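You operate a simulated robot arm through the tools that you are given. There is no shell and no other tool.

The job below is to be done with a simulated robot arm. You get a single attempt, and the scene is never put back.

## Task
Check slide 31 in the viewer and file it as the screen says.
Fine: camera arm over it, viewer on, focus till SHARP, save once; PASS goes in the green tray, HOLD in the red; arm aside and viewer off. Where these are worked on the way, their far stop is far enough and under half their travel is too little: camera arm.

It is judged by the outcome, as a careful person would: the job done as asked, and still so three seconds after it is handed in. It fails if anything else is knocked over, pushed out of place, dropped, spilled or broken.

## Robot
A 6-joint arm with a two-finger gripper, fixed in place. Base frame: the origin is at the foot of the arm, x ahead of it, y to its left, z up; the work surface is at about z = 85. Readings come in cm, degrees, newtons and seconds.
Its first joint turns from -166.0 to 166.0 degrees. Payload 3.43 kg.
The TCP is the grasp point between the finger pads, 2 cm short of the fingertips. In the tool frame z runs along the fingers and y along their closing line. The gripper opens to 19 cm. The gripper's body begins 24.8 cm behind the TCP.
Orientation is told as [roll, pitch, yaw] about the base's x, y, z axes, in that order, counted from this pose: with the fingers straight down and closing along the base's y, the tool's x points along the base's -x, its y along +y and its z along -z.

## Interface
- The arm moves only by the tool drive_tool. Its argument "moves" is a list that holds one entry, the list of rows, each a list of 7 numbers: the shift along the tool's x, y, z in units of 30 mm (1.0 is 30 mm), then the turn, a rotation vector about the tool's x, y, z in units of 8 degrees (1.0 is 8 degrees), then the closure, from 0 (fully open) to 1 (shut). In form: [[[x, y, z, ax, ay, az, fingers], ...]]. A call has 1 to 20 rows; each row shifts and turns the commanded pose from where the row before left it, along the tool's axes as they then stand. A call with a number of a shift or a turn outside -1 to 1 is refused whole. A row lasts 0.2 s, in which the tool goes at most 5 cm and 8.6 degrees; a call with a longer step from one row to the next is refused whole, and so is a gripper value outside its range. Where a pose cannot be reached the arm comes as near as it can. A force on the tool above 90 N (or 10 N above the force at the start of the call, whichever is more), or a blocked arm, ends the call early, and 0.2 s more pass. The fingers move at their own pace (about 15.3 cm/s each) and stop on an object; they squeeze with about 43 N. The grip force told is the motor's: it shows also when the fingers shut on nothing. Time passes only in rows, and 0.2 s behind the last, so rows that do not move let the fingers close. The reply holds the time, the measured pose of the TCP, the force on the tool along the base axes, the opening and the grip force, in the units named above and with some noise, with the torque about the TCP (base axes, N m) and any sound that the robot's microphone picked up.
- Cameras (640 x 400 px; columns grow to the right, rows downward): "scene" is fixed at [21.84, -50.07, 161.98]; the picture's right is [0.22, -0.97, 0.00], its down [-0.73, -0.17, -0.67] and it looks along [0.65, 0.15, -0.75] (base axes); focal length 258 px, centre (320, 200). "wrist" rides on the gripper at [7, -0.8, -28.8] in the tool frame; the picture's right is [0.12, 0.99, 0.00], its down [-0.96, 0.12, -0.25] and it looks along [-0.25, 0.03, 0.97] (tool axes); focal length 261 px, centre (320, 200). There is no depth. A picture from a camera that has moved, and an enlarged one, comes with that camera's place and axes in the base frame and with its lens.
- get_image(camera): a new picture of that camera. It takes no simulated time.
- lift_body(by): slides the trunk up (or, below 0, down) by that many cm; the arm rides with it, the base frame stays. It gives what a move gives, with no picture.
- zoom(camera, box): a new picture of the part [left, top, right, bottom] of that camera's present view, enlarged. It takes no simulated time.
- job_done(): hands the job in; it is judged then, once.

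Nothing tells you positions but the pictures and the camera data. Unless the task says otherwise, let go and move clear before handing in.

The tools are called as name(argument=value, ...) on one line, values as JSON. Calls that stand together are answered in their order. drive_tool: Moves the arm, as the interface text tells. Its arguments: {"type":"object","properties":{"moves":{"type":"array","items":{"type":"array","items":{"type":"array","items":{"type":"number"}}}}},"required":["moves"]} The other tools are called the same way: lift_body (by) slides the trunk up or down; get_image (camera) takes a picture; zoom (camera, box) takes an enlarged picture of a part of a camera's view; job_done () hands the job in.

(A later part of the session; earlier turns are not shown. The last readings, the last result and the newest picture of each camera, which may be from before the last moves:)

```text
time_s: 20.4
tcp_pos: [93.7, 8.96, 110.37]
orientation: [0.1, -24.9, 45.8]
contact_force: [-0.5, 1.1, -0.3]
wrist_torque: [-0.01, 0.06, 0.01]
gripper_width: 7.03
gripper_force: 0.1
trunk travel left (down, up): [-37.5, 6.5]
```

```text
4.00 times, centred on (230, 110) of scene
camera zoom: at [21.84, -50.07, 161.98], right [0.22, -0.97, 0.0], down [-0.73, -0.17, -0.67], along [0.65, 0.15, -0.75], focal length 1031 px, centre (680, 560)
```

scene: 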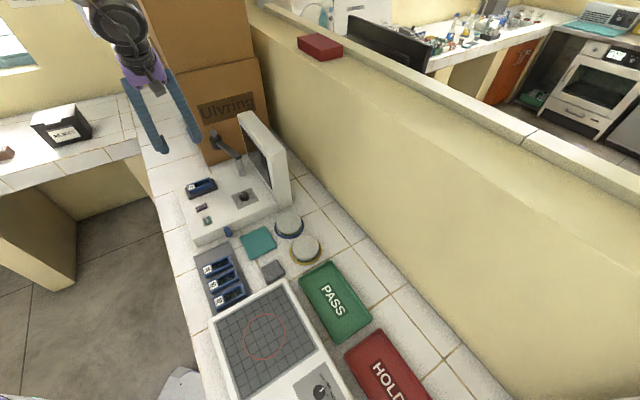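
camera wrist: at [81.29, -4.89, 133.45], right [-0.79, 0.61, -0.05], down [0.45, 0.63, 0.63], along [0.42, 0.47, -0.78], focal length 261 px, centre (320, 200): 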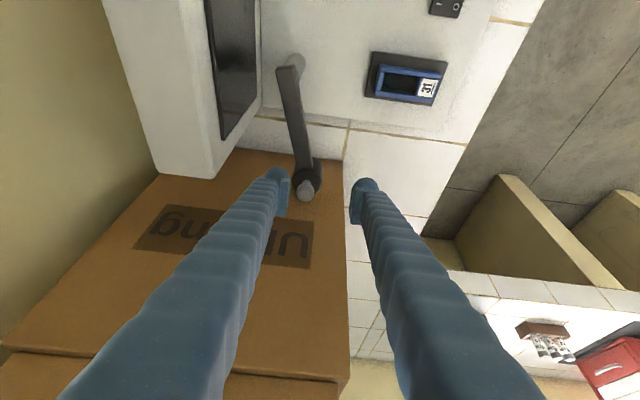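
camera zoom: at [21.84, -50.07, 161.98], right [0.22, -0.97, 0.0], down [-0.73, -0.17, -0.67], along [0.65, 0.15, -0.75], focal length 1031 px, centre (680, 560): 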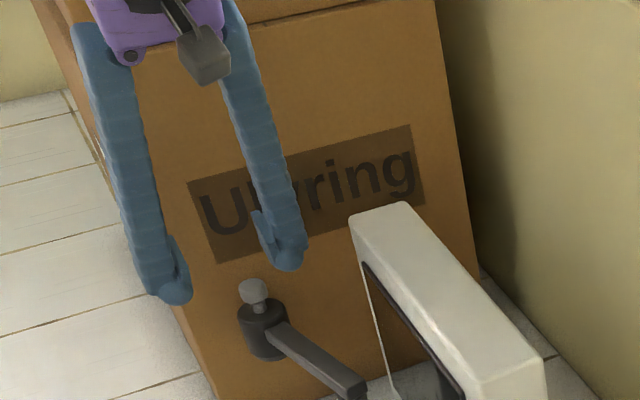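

I'll zoom in to pin down the knob and the post.

zoom(camera="wrist", box=[256, 140, 384, 220])

zoom(camera="wrist", box=[236, 30, 364, 110])

zoom(camera="scene", box=[186, 115, 266, 165])

```text
5.00 times, centred on (320, 180) of wrist
camera zoom: at [81.29, -4.89, 133.45], right [-0.79, 0.61, -0.05], down [0.45, 0.63, 0.63], along [0.42, 0.47, -0.78], focal length 1303 px, centre (320, 300)
```

zoom: 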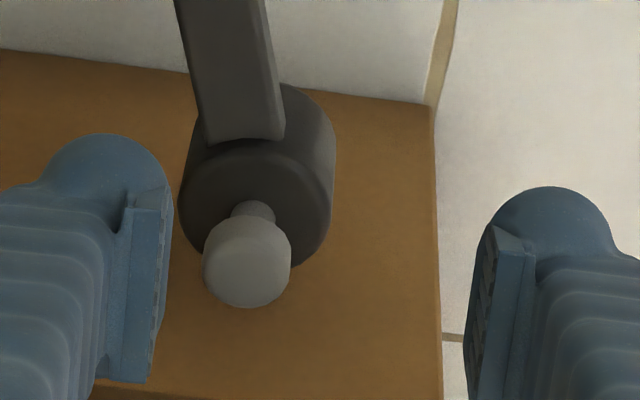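

```text
5.00 times, centred on (300, 70) of wrist
camera zoom: at [81.29, -4.89, 133.45], right [-0.79, 0.61, -0.05], down [0.45, 0.63, 0.63], along [0.42, 0.47, -0.78], focal length 1303 px, centre (420, 850)
```

zoom: 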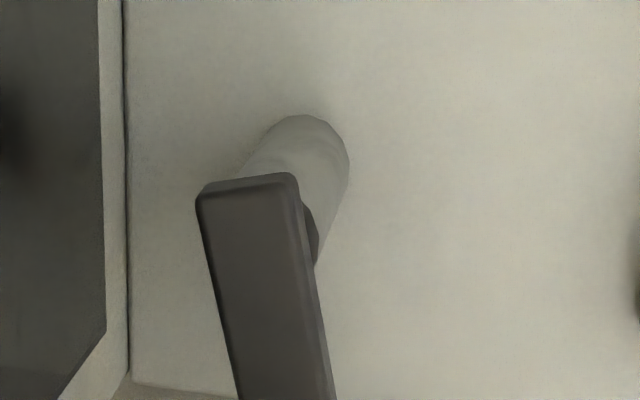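

```text
8.00 times, centred on (226, 140) of scene
camera zoom: at [21.84, -50.07, 161.98], right [0.22, -0.97, 0.0], down [-0.73, -0.17, -0.67], along [0.65, 0.15, -0.75], focal length 2062 px, centre (1072, 680)
```

zoom: 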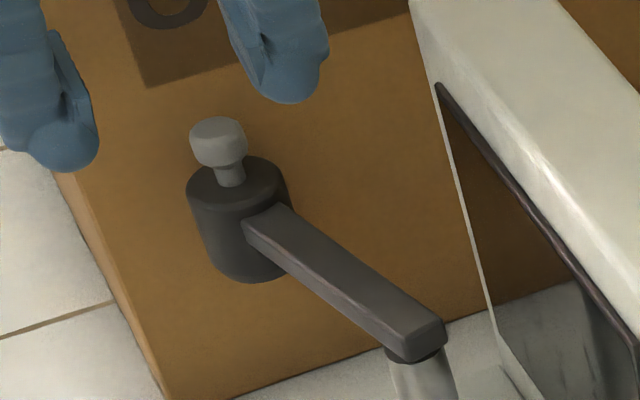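

The knob cap is at about (98.9,11.6,102.7), the head top at z≈100, and the post at (91.7,-1.3). I'll align laterally and move partway in along the tool axis.

drive_tool(moves=[[[-0.29, -0.31, 0.3, 0, 0, 0, 0.63], [-0.29, -0.31, 0.3, 0, 0, 0, 0.63], [0, 0, 0.4, 0, 0, 0, 0.63], [0, 0, 0.35, 0, 0, 0, 0.63], [0, 0, 0, 0, 0, 0, 0.63]]])

zoom(camera="wrist", box=[256, 140, 384, 220])

zoom(camera="scene", box=[170, 75, 282, 145])

```text
time_s: 21.6
tcp_pos: [96.93, 10.25, 107.45]
orientation: [0.0, -24.9, 45.8]
contact_force: [-0.3, 0.1, 0.3]
wrist_torque: [0.0, 0.0, -0.02]
gripper_width: 7.03
gripper_force: 0.0
trunk travel left (down, up): [-37.5, 6.5]
```

```text
5.00 times, centred on (320, 180) of wrist
camera zoom: at [84.55, -3.72, 130.57], right [-0.79, 0.61, -0.05], down [0.45, 0.63, 0.63], along [0.42, 0.47, -0.78], focal length 1303 px, centre (320, 300)
```

zoom: 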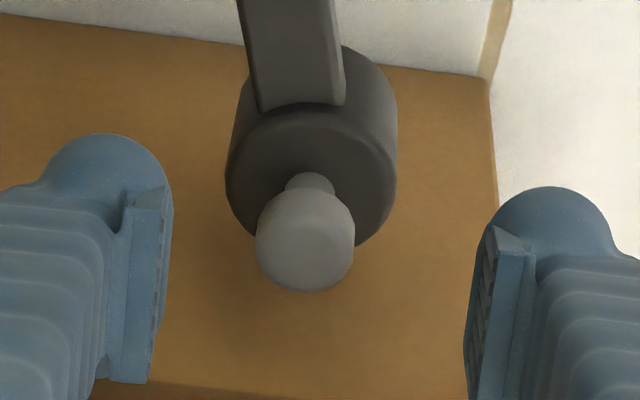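

```text
5.71 times, centred on (226, 110) of scene
camera zoom: at [21.84, -50.07, 161.98], right [0.22, -0.97, 0.0], down [-0.73, -0.17, -0.67], along [0.65, 0.15, -0.75], focal length 1472 px, centre (857, 714)
```

zoom: 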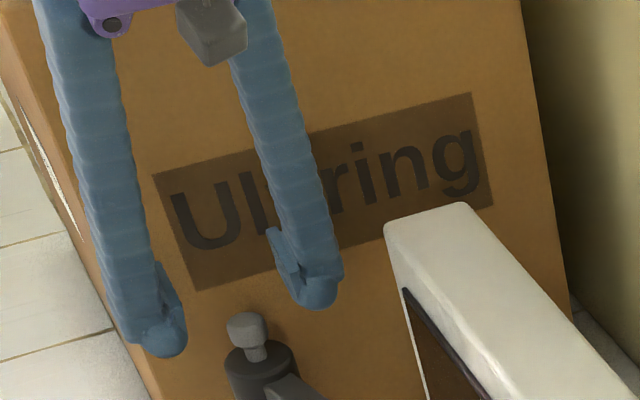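

The alignment is confirmed. I'll advance along the tool axis to the grip depth.

drive_tool(moves=[[[0, -0.13, 0.35, 0, 0, 0, 0.63], [0, 0, 0.35, 0, 0, 0, 0.63], [0, 0, 0.35, 0, 0, 0, 0.63], [0, 0, 0.35, 0, 0, 0, 0.63], [0, 0, 0, 0, 0, 0, 0.63]]])

zoom(camera="wrist", box=[256, 140, 384, 220])

zoom(camera="scene", box=[170, 95, 282, 165])

```text
time_s: 22.8
tcp_pos: [98.39, 11.39, 103.75]
orientation: [0.1, -24.9, 45.8]
contact_force: [-0.5, -0.3, 0.1]
wrist_torque: [0.01, 0.0, 0.01]
gripper_width: 7.0
gripper_force: 0.1
trunk travel left (down, up): [-37.5, 6.5]
```

```text
5.00 times, centred on (320, 180) of wrist
camera zoom: at [85.97, -2.58, 126.77], right [-0.79, 0.61, -0.05], down [0.45, 0.63, 0.63], along [0.42, 0.47, -0.78], focal length 1303 px, centre (320, 300)
```

zoom: 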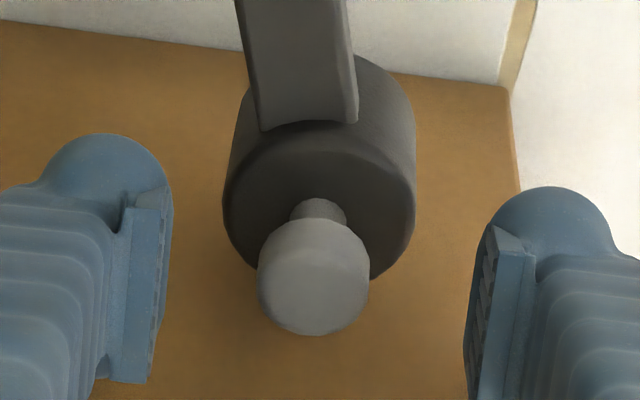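

```text
5.71 times, centred on (226, 130) of scene
camera zoom: at [21.84, -50.07, 161.98], right [0.22, -0.97, 0.0], down [-0.73, -0.17, -0.67], along [0.65, 0.15, -0.75], focal length 1472 px, centre (857, 600)
```

zoom: 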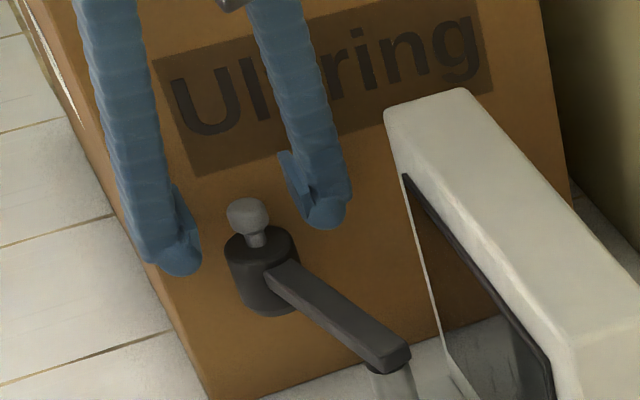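

The knob sits between the pads. I'll close on it.

drive_tool(moves=[[[0, 0, 0, 0, 0, 0, 0.75], [0, 0, 0, 0, 0, 0, 0.85], [0, 0, 0, 0, 0, 0, 0.95], [0, 0, 0, 0, 0, 0, 0.95]]])

zoom(camera="wrist", box=[256, 140, 384, 220])

```text
time_s: 23.8
tcp_pos: [98.36, 11.31, 103.8]
orientation: [0.0, -25.0, 45.7]
contact_force: [-1.0, 0.1, -0.4]
wrist_torque: [0.01, 0.04, 0.0]
gripper_width: 2.14
gripper_force: 45.2
trunk travel left (down, up): [-37.5, 6.5]
```

```text
5.00 times, centred on (320, 180) of wrist
camera zoom: at [85.97, -2.6, 126.75], right [-0.79, 0.61, -0.05], down [0.45, 0.63, 0.63], along [0.42, 0.47, -0.78], focal length 1303 px, centre (320, 300)
```

zoom: 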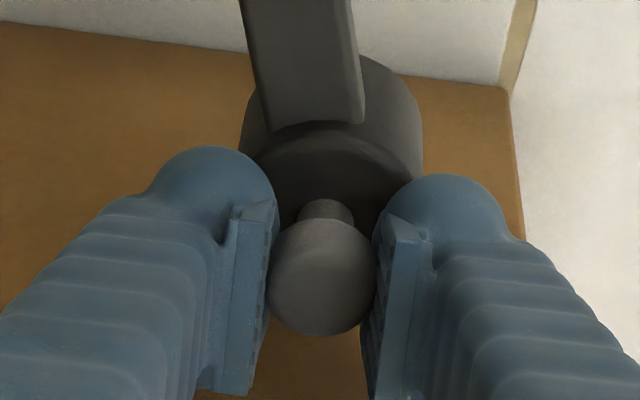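

The knob is held with a light force. I'll start swinging it along the arc about the post, with small steps first.

drive_tool(moves=[[[0.122, 0.3935, -0.057, -0.264, 0, -0.566, 0.95], [0.122, 0.3935, -0.057, -0.264, 0, -0.566, 0.95], [0, 0, 0, 0, 0, 0, 0.95]]])

get_image(camera="wrist")

get_image(camera="scene")

```text
time_s: 24.6
tcp_pos: [96.14, 12.3, 103.77]
orientation: [0.1, -25.0, 55.8]
contact_force: [-0.2, -0.4, -4.3]
wrist_torque: [-0.08, 0.06, 0.06]
gripper_width: 2.11
gripper_force: 45.4
trunk travel left (down, up): [-37.5, 6.5]
```

```text
taken
camera wrist: at [86.31, -3.5, 126.76], right [-0.88, 0.47, -0.05], down [0.34, 0.7, 0.63], along [0.33, 0.54, -0.78], focal length 261 px, centre (320, 200)
```

wrist: 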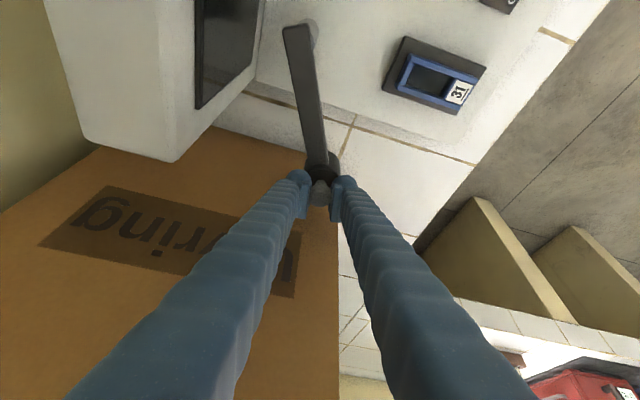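

```text
taken
```

scene: 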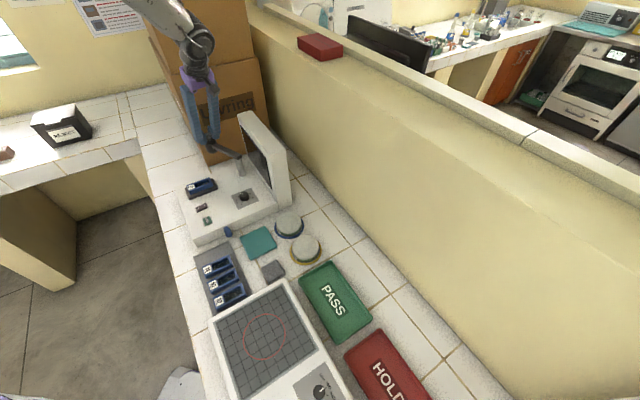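

The arm swings smoothly with little force. I'll continue along the arc.

drive_tool(moves=[[[0.122, 0.3935, -0.057, -0.264, 0, -0.566, 0.95], [0.122, 0.3935, -0.057, -0.264, 0, -0.566, 0.95], [0.122, 0.3935, -0.057, -0.264, 0, -0.566, 0.95], [0.122, 0.3935, -0.057, -0.264, 0, -0.566, 0.95], [0.122, 0.3935, -0.057, -0.264, 0, -0.566, 0.95], [0.122, 0.3935, -0.057, -0.264, 0, -0.566, 0.95], [0.122, 0.3935, -0.057, -0.264, 0, -0.566, 0.95], [0.122, 0.3935, -0.057, -0.264, 0, -0.566, 0.95]]])

get_image(camera="wrist")

get_image(camera="scene")

```text
time_s: 26.4
tcp_pos: [86.09, 12.27, 103.63]
orientation: [0.4, -24.9, 95.8]
contact_force: [-14.8, 39.0, -0.7]
wrist_torque: [0.23, 0.0, -0.03]
gripper_width: 2.13
gripper_force: 45.1
trunk travel left (down, up): [-37.5, 6.5]
```

```text
taken
camera wrist: at [88.88, -6.16, 126.73], right [-0.98, -0.21, -0.05], down [-0.19, 0.75, 0.63], along [-0.1, 0.63, -0.77], focal length 261 px, centre (320, 200)
```

wrist: 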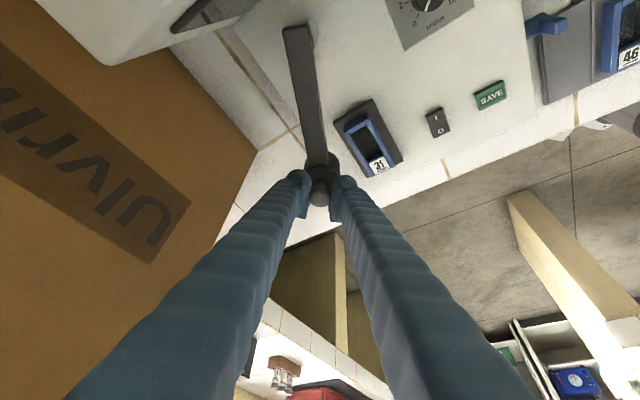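

```text
taken
```

scene: 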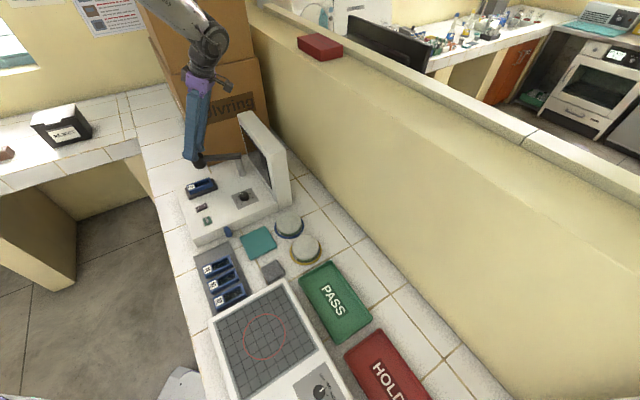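

There is 39 N of radial pull, so my arc is slightly tight. I'll ease outward and check.

drive_tool(moves=[[[-0.15, 0, 0.07, 0, 0, 0, 0.95], [0, 0, 0, 0, 0, 0, 0.95]]])

```text
time_s: 27.0
tcp_pos: [86.36, 12.18, 103.68]
orientation: [-0.1, -24.8, 95.9]
contact_force: [-6.4, 16.4, -5.1]
wrist_torque: [-0.48, -0.05, -0.11]
gripper_width: 2.14
gripper_force: 45.2
trunk travel left (down, up): [-37.5, 6.5]
```

drive_tool(moves=[[[-0.08, 0, 0.037, 0, 0, 0, 0.95], [0.095, 0.4, -0.045, -0.264, 0, -0.566, 0.95], [0.095, 0.4, -0.045, -0.264, 0, -0.566, 0.95], [0, 0, 0, 0, 0, 0, 0.95]]])

get_image(camera="wrist")

```text
time_s: 28.0
tcp_pos: [84.29, 11.31, 103.76]
orientation: [-0.1, -25.0, 105.8]
contact_force: [5.5, -6.5, -5.5]
wrist_torque: [-0.5, -0.18, 0.19]
gripper_width: 2.14
gripper_force: 45.2
trunk travel left (down, up): [-37.5, 6.5]
```

```text
taken
camera wrist: at [89.95, -6.31, 126.76], right [-0.93, -0.37, -0.05], down [-0.32, 0.71, 0.63], along [-0.2, 0.6, -0.78], focal length 261 px, centre (320, 200)
```

wrist: 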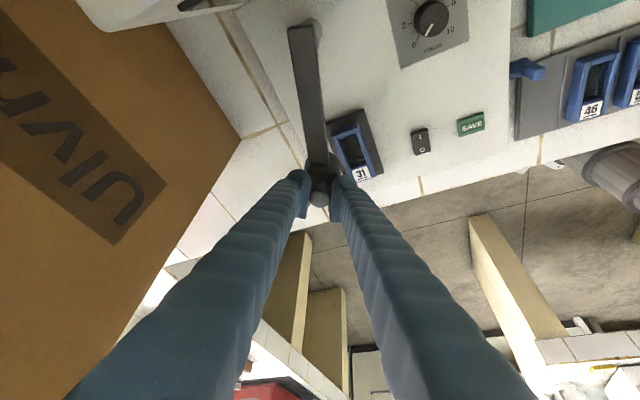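

The force is small again. I'll continue toward the far stop.

drive_tool(moves=[[[0.115, 0.4, -0.053, -0.264, 0, -0.566, 0.95], [0.115, 0.4, -0.053, -0.264, 0, -0.566, 0.95], [0, 0, 0, 0, 0, 0, 0.95]]])

get_image(camera="wrist")

zoom(camera="scene", box=[150, 110, 310, 210])

```text
time_s: 28.8
tcp_pos: [82.14, 9.86, 103.75]
orientation: [-0.2, -24.9, 115.8]
contact_force: [15.1, -16.1, 9.3]
wrist_torque: [0.02, 0.02, 0.28]
gripper_width: 2.11
gripper_force: 44.7
trunk travel left (down, up): [-37.5, 6.5]
```

```text
taken
camera wrist: at [90.88, -6.38, 126.75], right [-0.85, -0.53, -0.05], down [-0.44, 0.64, 0.63], along [-0.3, 0.56, -0.78], focal length 261 px, centre (320, 200)
```

wrist: 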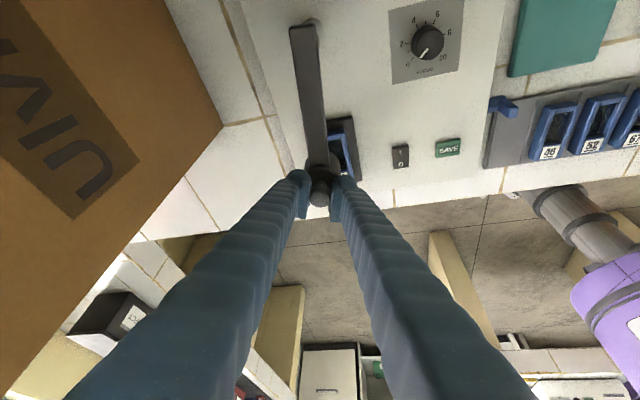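

```text
4.00 times, centred on (230, 160) of scene
camera zoom: at [21.84, -50.07, 161.98], right [0.22, -0.97, 0.0], down [-0.73, -0.17, -0.67], along [0.65, 0.15, -0.75], focal length 1031 px, centre (680, 360)
```

zoom: 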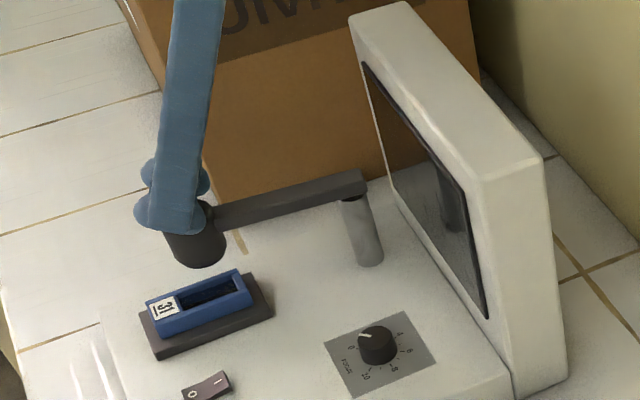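

drive_tool(moves=[[[0.21, 0.38, -0.1, -0.264, 0, -0.566, 0.95], [0, 0, 0, 0, 0, 0, 0.95]]])

zoom(camera="scene", box=[150, 110, 310, 210])

```text
time_s: 29.4
tcp_pos: [81.12, 9.04, 103.71]
orientation: [0.3, -25.2, 120.7]
contact_force: [-0.5, 6.9, 12.4]
wrist_torque: [0.27, 0.18, 0.55]
gripper_width: 2.13
gripper_force: 45.2
trunk travel left (down, up): [-37.5, 6.5]
```

```text
4.00 times, centred on (230, 160) of scene
camera zoom: at [21.84, -50.07, 161.98], right [0.22, -0.97, 0.0], down [-0.73, -0.17, -0.67], along [0.65, 0.15, -0.75], focal length 1031 px, centre (680, 360)
```

zoom: 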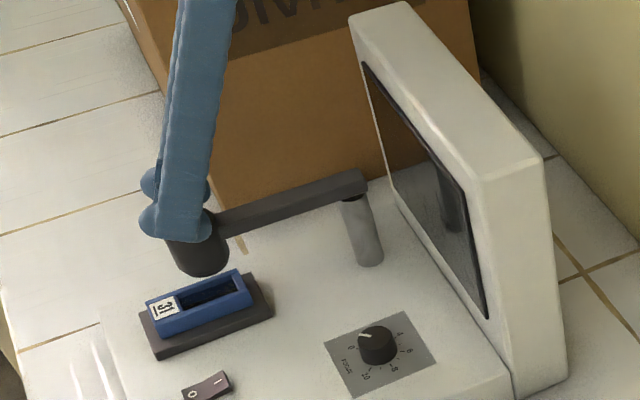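

drive_tool(moves=[[[0.12, 0.4, -0.055, -0.264, 0, -0.566, 0.95], [0, 0, 0, 0, 0, 0, 0.95]]])

zoom(camera="scene", box=[150, 110, 310, 210])

get_image(camera="wrist")

```text
time_s: 30.0
tcp_pos: [80.99, 8.68, 103.75]
orientation: [0.1, -25.1, 125.7]
contact_force: [26.0, 55.3, -5.6]
wrist_torque: [-0.98, -0.52, 0.48]
gripper_width: 2.1
gripper_force: 45.2
trunk travel left (down, up): [-37.5, 6.5]
```

```text
4.00 times, centred on (230, 160) of scene
camera zoom: at [21.84, -50.07, 161.98], right [0.22, -0.97, 0.0], down [-0.73, -0.17, -0.67], along [0.65, 0.15, -0.75], focal length 1031 px, centre (680, 360)
```

zoom: 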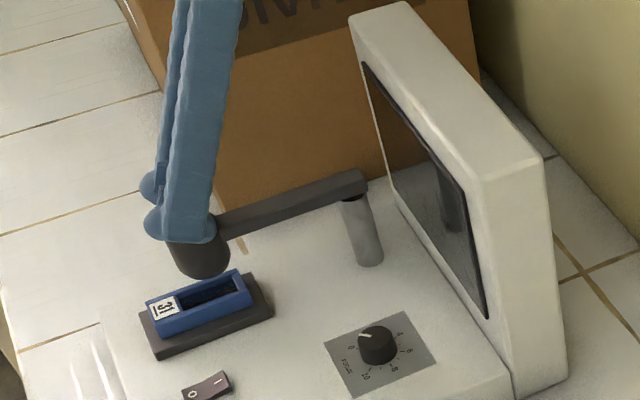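

```text
taken
camera wrist: at [92.33, -5.89, 126.69], right [-0.74, -0.67, -0.05], down [-0.54, 0.55, 0.63], along [-0.39, 0.5, -0.77], focal length 261 px, centre (320, 200)
```

wrist: 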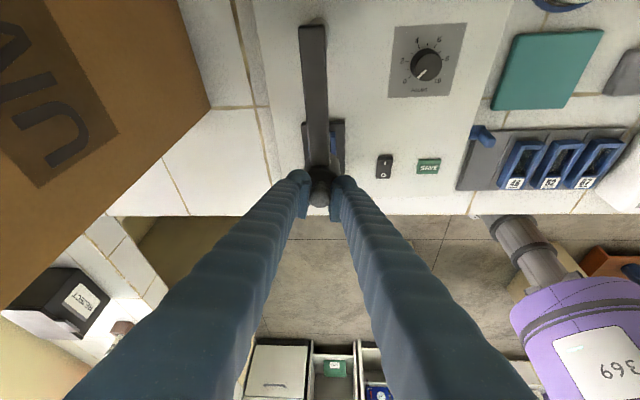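

The far stop is reached (60 N, the arm no longer moves) and the head is over the slide. I'll relieve the load and then release.

drive_tool(moves=[[[-0.06, -0.22, 0.027, 0, 0, 0, 0.95], [0, 0, 0, 0, 0, 0, 0.95]]])

```text
time_s: 30.6
tcp_pos: [80.96, 8.6, 103.66]
orientation: [0.2, -25.1, 125.4]
contact_force: [10.4, 38.5, -10.2]
wrist_torque: [0.2, 0.2, 0.19]
gripper_width: 2.1
gripper_force: 44.9
trunk travel left (down, up): [-37.5, 6.5]
```

drive_tool(moves=[[[-0.08, -0.14, 0.037, 0, 0, 0, 0.95], [0, 0, 0, 0, 0, 0, 0.95]]])

```text
time_s: 31.2
tcp_pos: [80.97, 8.71, 103.59]
orientation: [0.2, -25.1, 125.7]
contact_force: [-3.4, 5.5, -10.4]
wrist_torque: [0.13, 0.17, -0.1]
gripper_width: 2.1
gripper_force: 44.6
trunk travel left (down, up): [-37.5, 6.5]
```

The load is relieved. I'll open and retreat along the tool axis.

drive_tool(moves=[[[0, 0, 0, 0, 0, 0, 0.8], [0, 0, 0, 0, 0, 0, 0.65], [0, 0, 0, 0, 0, 0, 0.63], [0, 0, -0.4, 0, 0, 0, 0.63], [0, 0, -0.8, 0, 0, 0, 0.63], [0, 0, -1, 0, 0, 0, 0.63], [0, 0, -1, 0, 0, 0, 0.63]]])

get_image(camera="wrist")

zoom(camera="scene", box=[150, 110, 310, 210])

```text
time_s: 32.8
tcp_pos: [83.33, 5.63, 112.46]
orientation: [0.1, -25.0, 125.7]
contact_force: [-0.3, -0.9, -0.4]
wrist_torque: [0.04, 0.0, -0.04]
gripper_width: 7.03
gripper_force: 0.0
trunk travel left (down, up): [-37.5, 6.5]
```

```text
taken
camera wrist: at [94.77, -8.87, 135.53], right [-0.74, -0.67, -0.05], down [-0.54, 0.56, 0.63], along [-0.39, 0.5, -0.77], focal length 261 px, centre (320, 200)
```

wrist: 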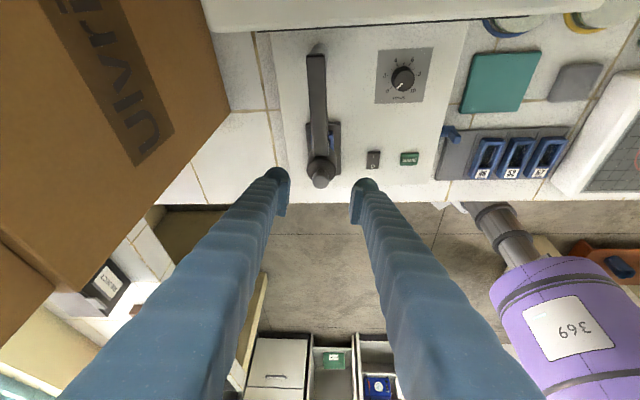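

```text
4.00 times, centred on (230, 160) of scene
camera zoom: at [21.84, -50.07, 161.98], right [0.22, -0.97, 0.0], down [-0.73, -0.17, -0.67], along [0.65, 0.15, -0.75], focal length 1031 px, centre (680, 360)
```

zoom: 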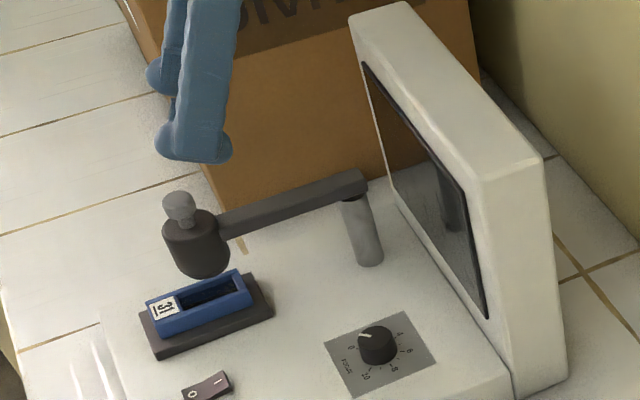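

The camera head is parked over the slide at its stop. Now I'll straighten the tool, turn back to 45°, and hover above the rocker's "I" end with the fingers closed.

drive_tool(moves=[[[0, 0, 0, 0, 0.78, 0, 0.63], [0, 0, 0, 0, 0.78, 0, 0.63], [0, 0, 0, 0, 0.78, 0, 0.63], [0, 0, 0, 0, 0.78, 0, 0.63], [0, 0, 0, 0, 0, 1, 0.63], [0, 0, 0, 0, 0, 1, 0.63], [0, 0, 0, 0, 0, 1, 0.63], [0, 0, 0, 0, 0, 1, 0.63], [0, 0, 0, 0, 0, 1, 0.63], [0, 0, 0, 0, 0, 1, 0.63], [0, 0, 0, 0, 0, 1, 0.63], [0, 0, 0, 0, 0, 1, 0.63], [0, 0, 0, 0, 0, 1, 0.63], [0, 0, 0, 0, 0, 1, 0.63], [0.69, 0.535, 0, 0, 0, 0, 0.63], [0.69, 0.535, 0, 0, 0, 0, 0.63], [0.69, 0.535, 0, 0, 0, 0, 0.63], [0.69, 0.535, 0, 0, 0, 0, 0.63]]])

get_image(camera="wrist")

get_image(camera="scene")

```text
time_s: 36.6
tcp_pos: [72.82, 4.59, 112.72]
orientation: [0.0, 0.0, 45.7]
contact_force: [-0.4, -0.8, -0.1]
wrist_torque: [0.02, -0.05, 0.01]
gripper_width: 7.02
gripper_force: 0.0
trunk travel left (down, up): [-37.5, 6.5]
```

```text
taken
camera wrist: at [68.4, -1.05, 141.37], right [-0.79, 0.61, 0.0], down [0.59, 0.77, 0.25], along [0.15, 0.2, -0.97], focal length 261 px, centre (320, 200)
```

wrist: 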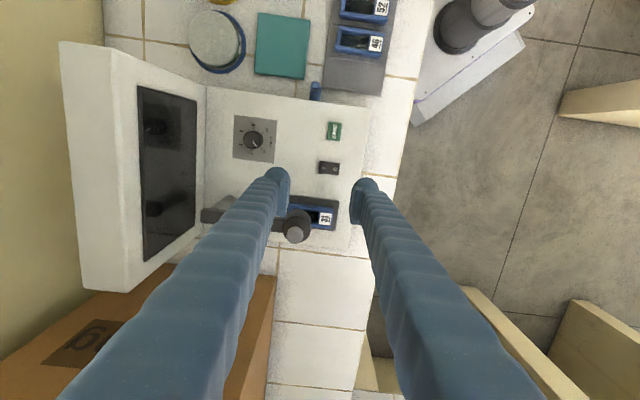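

```text
taken
```

scene: 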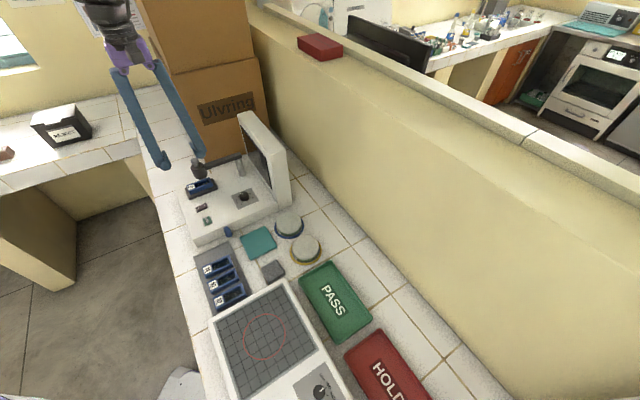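

zoom(camera="wrist", box=[288, 110, 368, 190])

zoom(camera="wrist", box=[190, 170, 350, 270])

zoom(camera="scene", box=[186, 180, 266, 230])

```text
5.00 times, centred on (328, 150) of wrist
camera zoom: at [68.4, -1.05, 141.37], right [-0.79, 0.61, 0.0], down [0.59, 0.77, 0.25], along [0.15, 0.2, -0.97], focal length 1303 px, centre (280, 450)
```

zoom: 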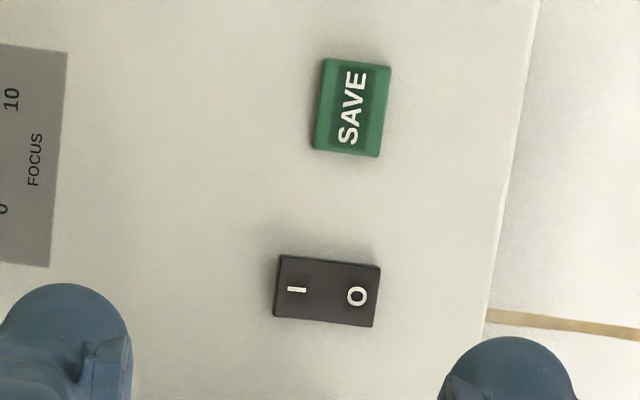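

```text
4.00 times, centred on (270, 220) of wrist
camera zoom: at [68.4, -1.05, 141.37], right [-0.79, 0.61, 0.0], down [0.59, 0.77, 0.25], along [0.15, 0.2, -0.97], focal length 1043 px, centre (520, 120)
```

zoom: 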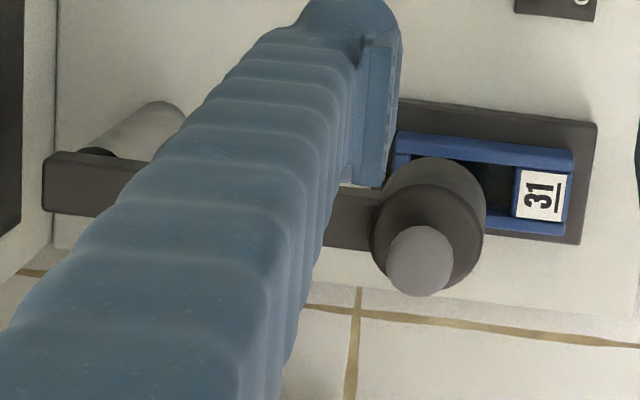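

```text
8.00 times, centred on (226, 205) of scene
camera zoom: at [21.84, -50.07, 161.98], right [0.22, -0.97, 0.0], down [-0.73, -0.17, -0.67], along [0.65, 0.15, -0.75], focal length 2062 px, centre (1072, 160)
```

zoom: 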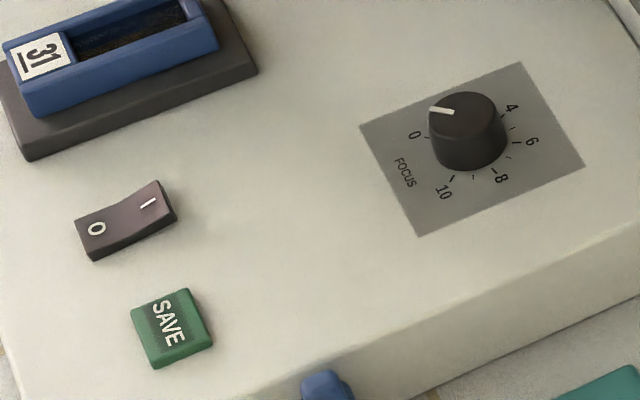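

The rocker centre is at (71.1,5.5) with the "I" end raised, so the viewer is off. I'll close the fingers and descend above the I end.

drive_tool(moves=[[[0.18, 0, 0.5, 0, 0, 0, 0.8], [0, 0, 0.8, 0, 0, 0, 1], [0, 0, 0.9, 0, 0, 0, 1], [0, 0, 0.9, 0, 0, 0, 1], [0, 0, 0.9, 0, 0, 0, 1], [0, 0, 0.9, 0, 0, 0, 1], [0, 0, 0.8, 0, 0, 0, 1], [0, 0, 0, 0, 0, 0, 1]]])

zoom(camera="wrist", box=[270, 120, 398, 200])

zoom(camera="scene", box=[166, 160, 278, 230])

```text
time_s: 38.4
tcp_pos: [72.41, 3.91, 95.26]
orientation: [-0.1, 0.0, 45.8]
contact_force: [0.7, -0.6, 0.2]
wrist_torque: [0.01, 0.01, -0.02]
gripper_width: 0.0
gripper_force: 34.6
trunk travel left (down, up): [-37.5, 6.5]
```

```text
5.00 times, centred on (334, 160) of wrist
camera zoom: at [68.07, -1.66, 123.88], right [-0.79, 0.61, 0.0], down [0.59, 0.77, 0.25], along [0.15, 0.2, -0.97], focal length 1303 px, centre (250, 400)
```

zoom: 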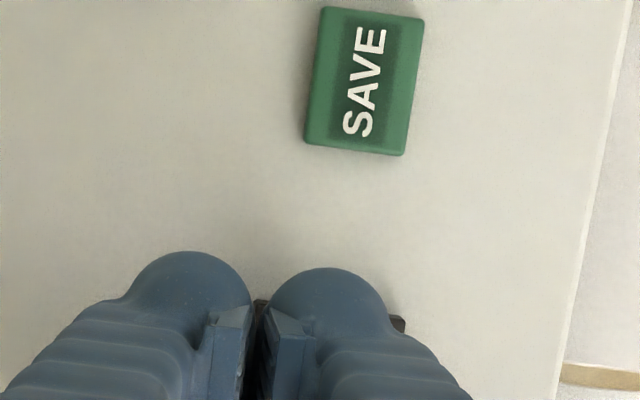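

```text
5.71 times, centred on (222, 195) of scene
camera zoom: at [21.84, -50.07, 161.98], right [0.22, -0.97, 0.0], down [-0.73, -0.17, -0.67], along [0.65, 0.15, -0.75], focal length 1472 px, centre (880, 229)
```

zoom: 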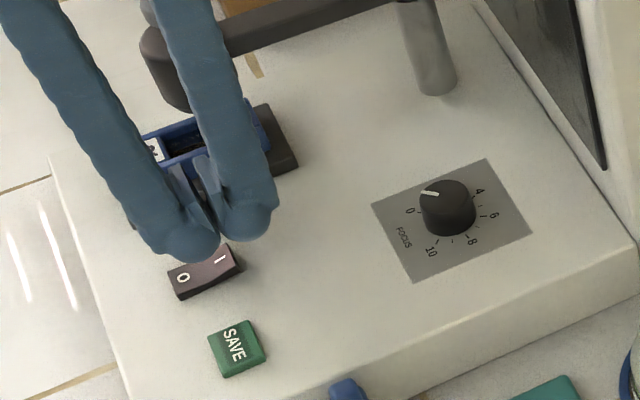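

The fingertips look a bit bulkier than the nominal figure. I'll shift 0.8 cm further toward the "I" end so that only the I half gets pressed, then press gently.

drive_tool(moves=[[[-0.05, -0.27, 0.3, 0, 0, 0, 1], [0, 0, 0.2, 0, 0, 0, 1], [0, 0, 0, 0, 0, 0, 1]]])

zoom(camera="scene", box=[166, 160, 278, 230])

```text
time_s: 39.2
tcp_pos: [73.17, 3.65, 93.8]
orientation: [0.0, 0.1, 45.7]
contact_force: [0.0, -0.1, 0.1]
wrist_torque: [-0.01, 0.02, -0.01]
gripper_width: 0.01
gripper_force: 34.2
trunk travel left (down, up): [-37.5, 6.5]
```

```text
5.71 times, centred on (222, 195) of scene
camera zoom: at [21.84, -50.07, 161.98], right [0.22, -0.97, 0.0], down [-0.73, -0.17, -0.67], along [0.65, 0.15, -0.75], focal length 1472 px, centre (880, 229)
```

zoom: 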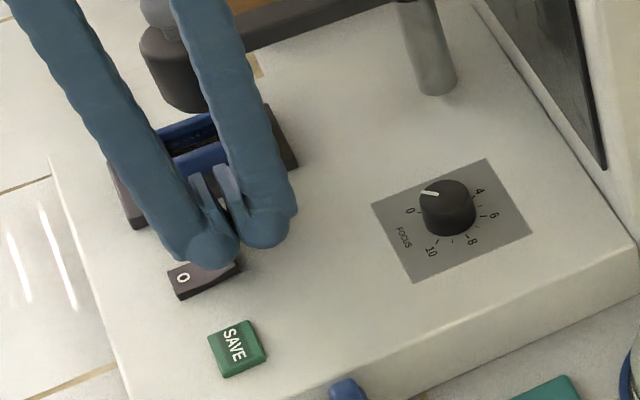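

drive_tool(moves=[[[0, 0, 0.15, 0, 0, 0, 1], [0, 0, 0.1, 0, 0, 0, 1], [0, 0, 0, 0, 0, 0, 1]]])

zoom(camera="scene", box=[166, 160, 278, 230])

```text
time_s: 40.0
tcp_pos: [73.32, 3.47, 93.09]
orientation: [0.1, 0.1, 45.7]
contact_force: [-0.6, -0.4, 0.7]
wrist_torque: [-0.01, 0.02, 0.02]
gripper_width: 0.0
gripper_force: 34.3
trunk travel left (down, up): [-37.5, 6.5]
```

```text
5.71 times, centred on (222, 195) of scene
camera zoom: at [21.84, -50.07, 161.98], right [0.22, -0.97, 0.0], down [-0.73, -0.17, -0.67], along [0.65, 0.15, -0.75], focal length 1472 px, centre (880, 229)
```

zoom: 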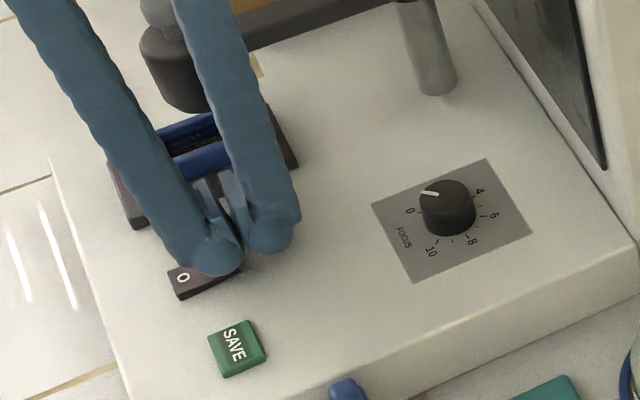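

drive_tool(moves=[[[0, 0, 0.12, 0, 0, 0, 1], [0, 0, 0.1, 0, 0, 0, 1], [0, 0, 0, 0, 0, 0, 1]]])

get_image(camera="scene")

```text
time_s: 40.8
tcp_pos: [73.36, 3.4, 92.52]
orientation: [0.0, 0.0, 45.9]
contact_force: [-1.5, 5.4, 18.6]
wrist_torque: [0.26, 0.22, -0.02]
gripper_width: 0.0
gripper_force: 34.6
trunk travel left (down, up): [-37.5, 6.5]
```

```text
taken
```

scene: 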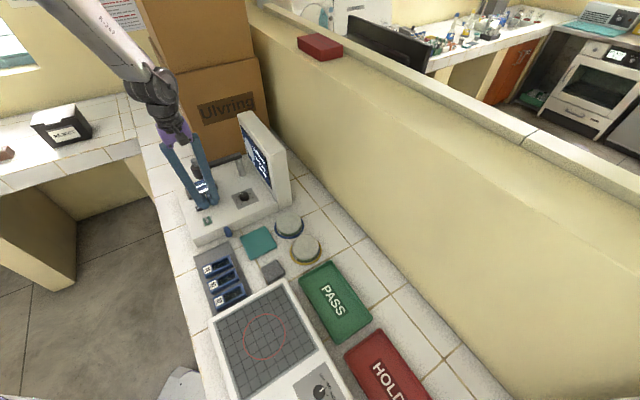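

The screen lit up, so the viewer is on. I'll rise and read the screen.

drive_tool(moves=[[[0, 0, -0.4, 0, 0, 0, 1], [0, 0, -0.8, 0, 0, 0, 1], [0, 0, -0.9, 0, 0, 0, 1], [0, 0, -0.9, 0, 0, 0, 0.9], [0, 0, -0.9, 0, 0, 0, 0.7]]])

zoom(camera="scene", box=[230, 105, 310, 215])

get_image(camera="wrist")

zoom(camera="scene", box=[186, 180, 266, 230])

```text
time_s: 42.0
tcp_pos: [73.55, 3.24, 104.09]
orientation: [0.2, 0.2, 45.7]
contact_force: [0.0, -0.6, -0.7]
wrist_torque: [0.02, -0.05, -0.03]
gripper_width: 5.71
gripper_force: 0.1
trunk travel left (down, up): [-37.5, 6.5]
```

```text
3.64 times, centred on (270, 160) of scene
camera zoom: at [21.84, -50.07, 161.98], right [0.22, -0.97, 0.0], down [-0.73, -0.17, -0.67], along [0.65, 0.15, -0.75], focal length 937 px, centre (502, 346)
```

zoom: 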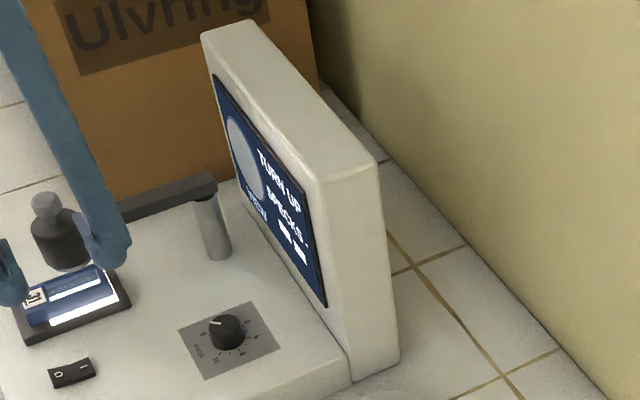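

```text
taken
camera wrist: at [69.12, -2.38, 132.82], right [-0.79, 0.61, 0.0], down [0.59, 0.77, 0.25], along [0.15, 0.2, -0.97], focal length 261 px, centre (320, 200)
```

wrist: 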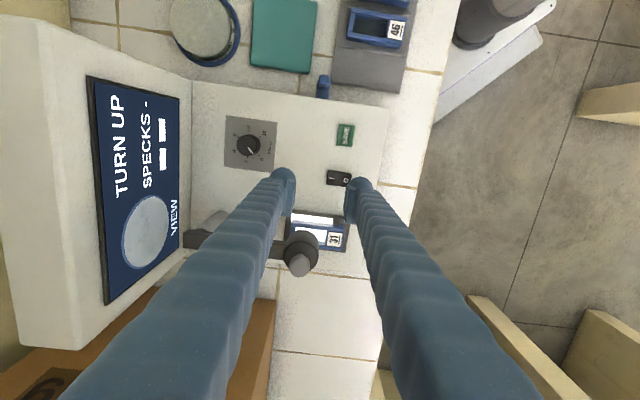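

```text
8.00 times, centred on (226, 205) of scene
camera zoom: at [21.84, -50.07, 161.98], right [0.22, -0.97, 0.0], down [-0.73, -0.17, -0.67], along [0.65, 0.15, -0.75], focal length 2062 px, centre (1072, 160)
```

zoom: 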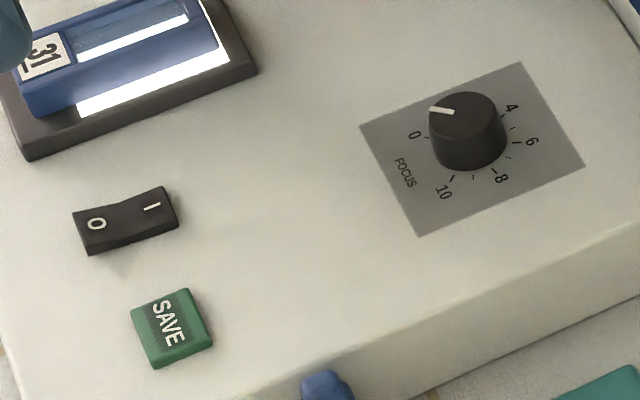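

The viewer is on and the wrist camera can see the screen. I'll zoom in to read it.

zoom(camera="wrist", box=[80, 70, 240, 310])

zoom(camera="wrist", box=[210, 100, 290, 180])

```text
1.67 times, centred on (160, 190) of wrist
camera zoom: at [69.12, -2.38, 132.82], right [-0.79, 0.61, 0.0], down [0.59, 0.77, 0.25], along [0.15, 0.2, -0.97], focal length 434 px, centre (587, 217)
```

zoom: 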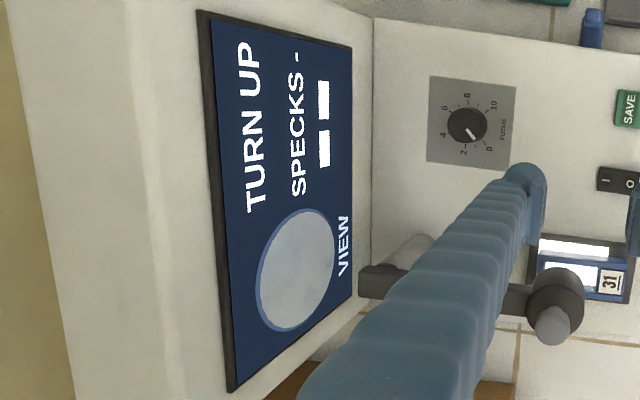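

```text
5.00 times, centred on (250, 140) of wrist
camera zoom: at [69.12, -2.38, 132.82], right [-0.79, 0.61, 0.0], down [0.59, 0.77, 0.25], along [0.15, 0.2, -0.97], focal length 1303 px, centre (670, 500)
```

zoom: 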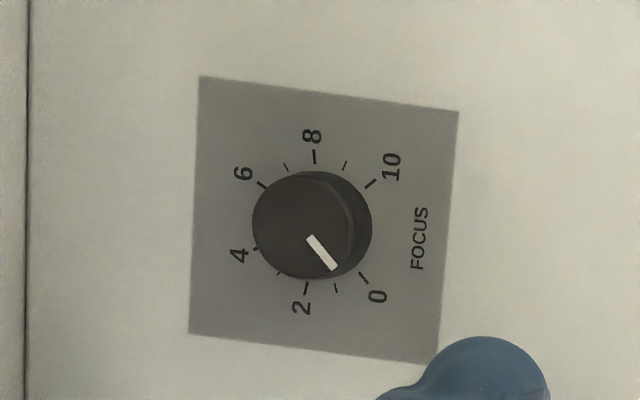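

The screen says TURN UP, and the focus knob is at about 0.7. I'll move over the knob, centred at about (79.6,-7.8), with the gripper slightly open.

drive_tool(moves=[[[0.246, -0.8, 0, 0, 0, 0, 0.67], [0.246, -0.8, 0, 0, 0, 0, 0.67], [0.246, -0.8, 0, 0, 0, 0, 0.67], [0.246, -0.8, 0, 0, 0, 0, 0.67], [0.246, -0.8, 0, 0, 0, 0, 0.67], [0, 0, 0.6, 0, 0, 0, 0.67], [0, 0, 0.6, 0, 0, 0, 0.67], [0, 0, 0.6, 0, 0, 0, 0.67], [0, 0, 0, 0, 0, 0, 0.67]]])

get_image(camera="wrist")

zoom(camera="wrist", box=[256, 130, 384, 210])

zoom(camera="scene", box=[206, 150, 286, 210])

```text
time_s: 44.0
tcp_pos: [79.11, -7.42, 98.86]
orientation: [0.1, 0.0, 45.9]
contact_force: [0.1, 0.5, -0.9]
wrist_torque: [-0.07, -0.01, -0.04]
gripper_width: 6.27
gripper_force: 0.1
trunk travel left (down, up): [-37.5, 6.5]
```

```text
taken
camera wrist: at [74.84, -13.02, 127.51], right [-0.79, 0.61, 0.0], down [0.59, 0.77, 0.25], along [0.15, 0.2, -0.97], focal length 261 px, centre (320, 200)
```

wrist: 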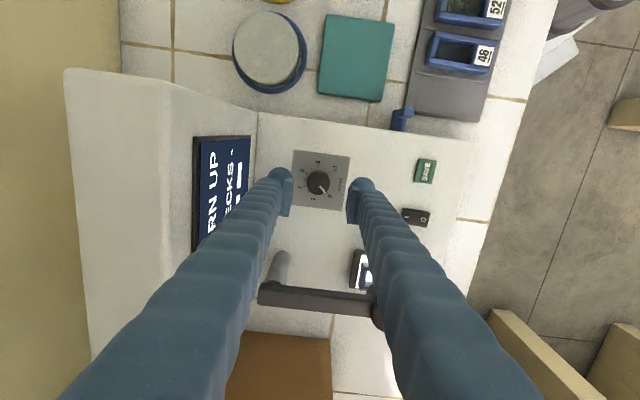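

```text
5.00 times, centred on (320, 170) of wrist
camera zoom: at [74.84, -13.02, 127.51], right [-0.79, 0.61, 0.0], down [0.59, 0.77, 0.25], along [0.15, 0.2, -0.97], focal length 1303 px, centre (320, 350)
```

zoom: 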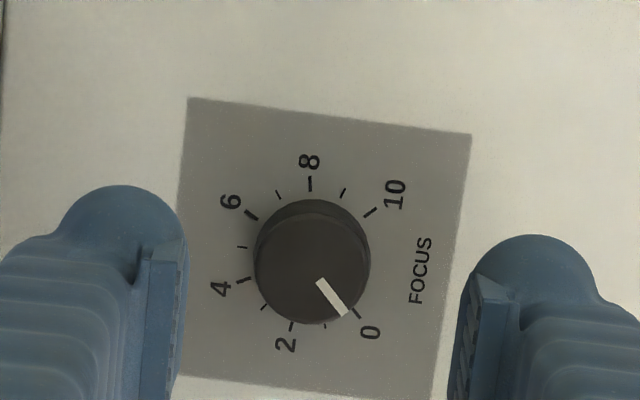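

```text
6.67 times, centred on (246, 180) of scene
camera zoom: at [21.84, -50.07, 161.98], right [0.22, -0.97, 0.0], down [-0.73, -0.17, -0.67], along [0.65, 0.15, -0.75], focal length 1718 px, centre (813, 333)
```

zoom: 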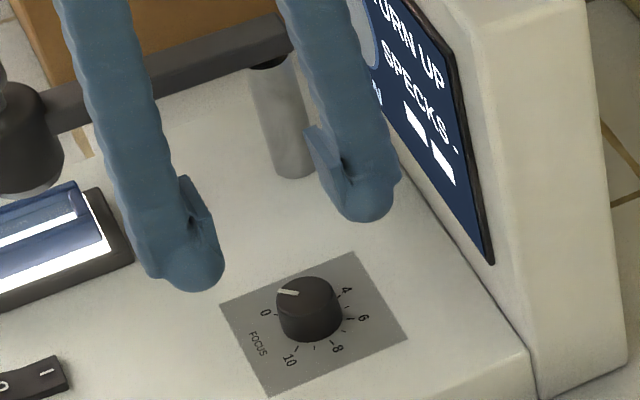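

The knob is centred at about (79.3,-7.65). I'll lower over it with a small correction.

drive_tool(moves=[[[0, -0.1, 0.6, 0, 0, 0, 0.67], [0, 0, 0.6, 0, 0, 0, 0.67], [0, 0, 0.5, 0, 0, 0, 0.67], [0, 0, 0.4, 0, 0, 0, 0.67], [0, 0, 0.2, 0, 0, 0, 0.67], [0, 0, 0.1, 0, 0, 0, 0.67], [0, 0, 0, 0, 0, 0, 0.67]]])

zoom(camera="wrist", box=[256, 130, 384, 210])

zoom(camera="scene", box=[206, 150, 286, 210])

```text
time_s: 45.6
tcp_pos: [79.49, -7.76, 91.82]
orientation: [0.0, -0.1, 45.7]
contact_force: [-4.4, 2.9, 32.7]
wrist_torque: [0.47, 0.58, 0.07]
gripper_width: 6.28
gripper_force: 0.0
trunk travel left (down, up): [-37.5, 6.5]
```

```text
5.00 times, centred on (320, 170) of wrist
camera zoom: at [75.01, -13.39, 120.59], right [-0.79, 0.61, 0.0], down [0.59, 0.77, 0.25], along [0.15, 0.2, -0.97], focal length 1303 px, centre (320, 350)
```

zoom: 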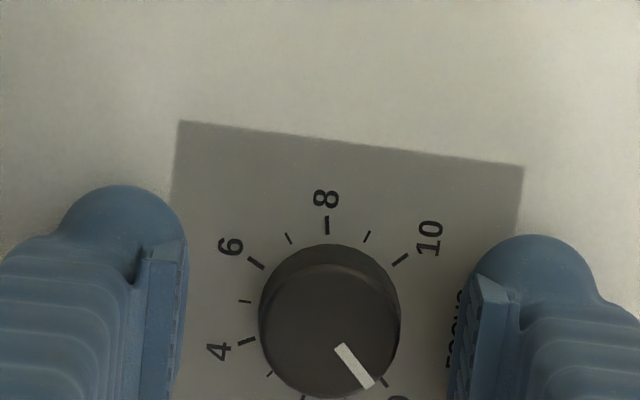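

```text
6.67 times, centred on (246, 180) of scene
camera zoom: at [21.84, -50.07, 161.98], right [0.22, -0.97, 0.0], down [-0.73, -0.17, -0.67], along [0.65, 0.15, -0.75], focal length 1718 px, centre (813, 333)
```

zoom: 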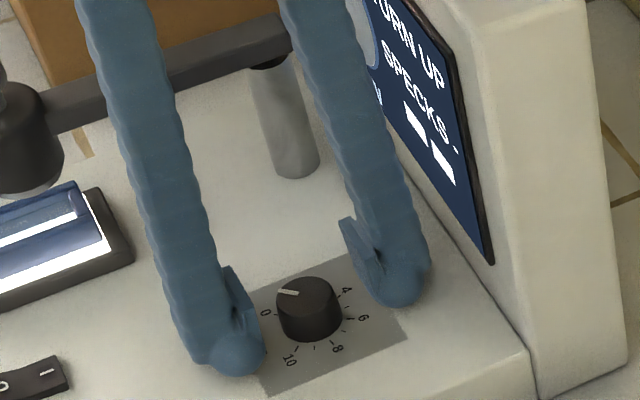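

The fingertips touched the console top at tip z≈89.8. I'll lift slightly, nudge to centre, and close on the knob.

drive_tool(moves=[[[0, 0, -0.2, 0, 0, 0, 0.67], [0.06, 0.08, 0, 0, 0, 0, 0.67], [0, 0, 0, 0, 0, 0, 0.75], [0, 0, 0, 0, 0, 0, 0.85], [0, 0, 0, 0, 0, 0, 0.95], [0, 0, 0, 0, 0, 0, 0.95]]])

zoom(camera="wrist", box=[256, 130, 384, 210])

zoom(camera="scene", box=[206, 150, 286, 210])

```text
time_s: 47.0
tcp_pos: [79.22, -7.66, 92.12]
orientation: [0.1, 0.0, 45.7]
contact_force: [1.7, -3.4, -10.7]
wrist_torque: [0.01, -0.09, 0.02]
gripper_width: 3.13
gripper_force: 45.3
trunk travel left (down, up): [-37.5, 6.5]
```

```text
5.00 times, centred on (320, 170) of wrist
camera zoom: at [74.93, -13.35, 120.82], right [-0.79, 0.61, 0.0], down [0.59, 0.77, 0.25], along [0.15, 0.2, -0.97], focal length 1303 px, centre (320, 350)
```

zoom: 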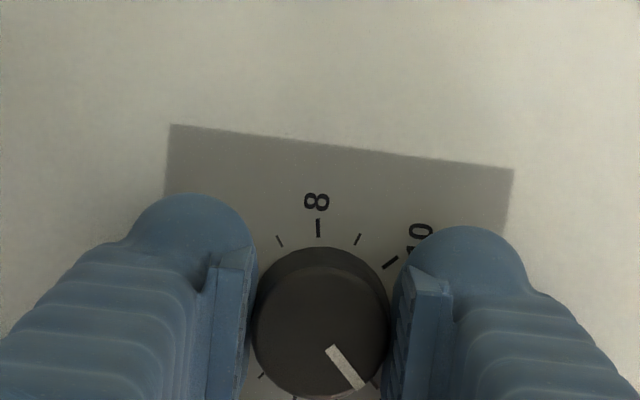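

```text
6.67 times, centred on (246, 180) of scene
camera zoom: at [21.84, -50.07, 161.98], right [0.22, -0.97, 0.0], down [-0.73, -0.17, -0.67], along [0.65, 0.15, -0.75], focal length 1718 px, centre (813, 333)
```

zoom: 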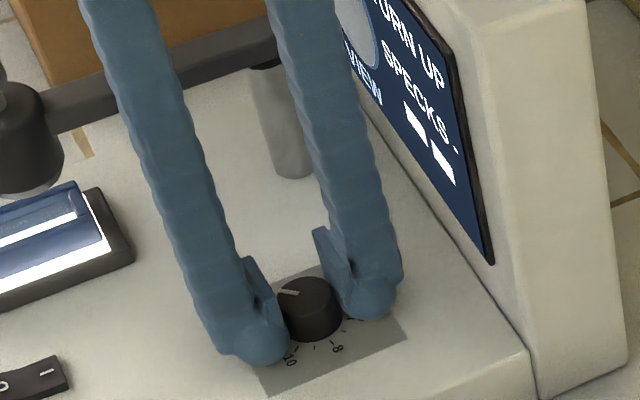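

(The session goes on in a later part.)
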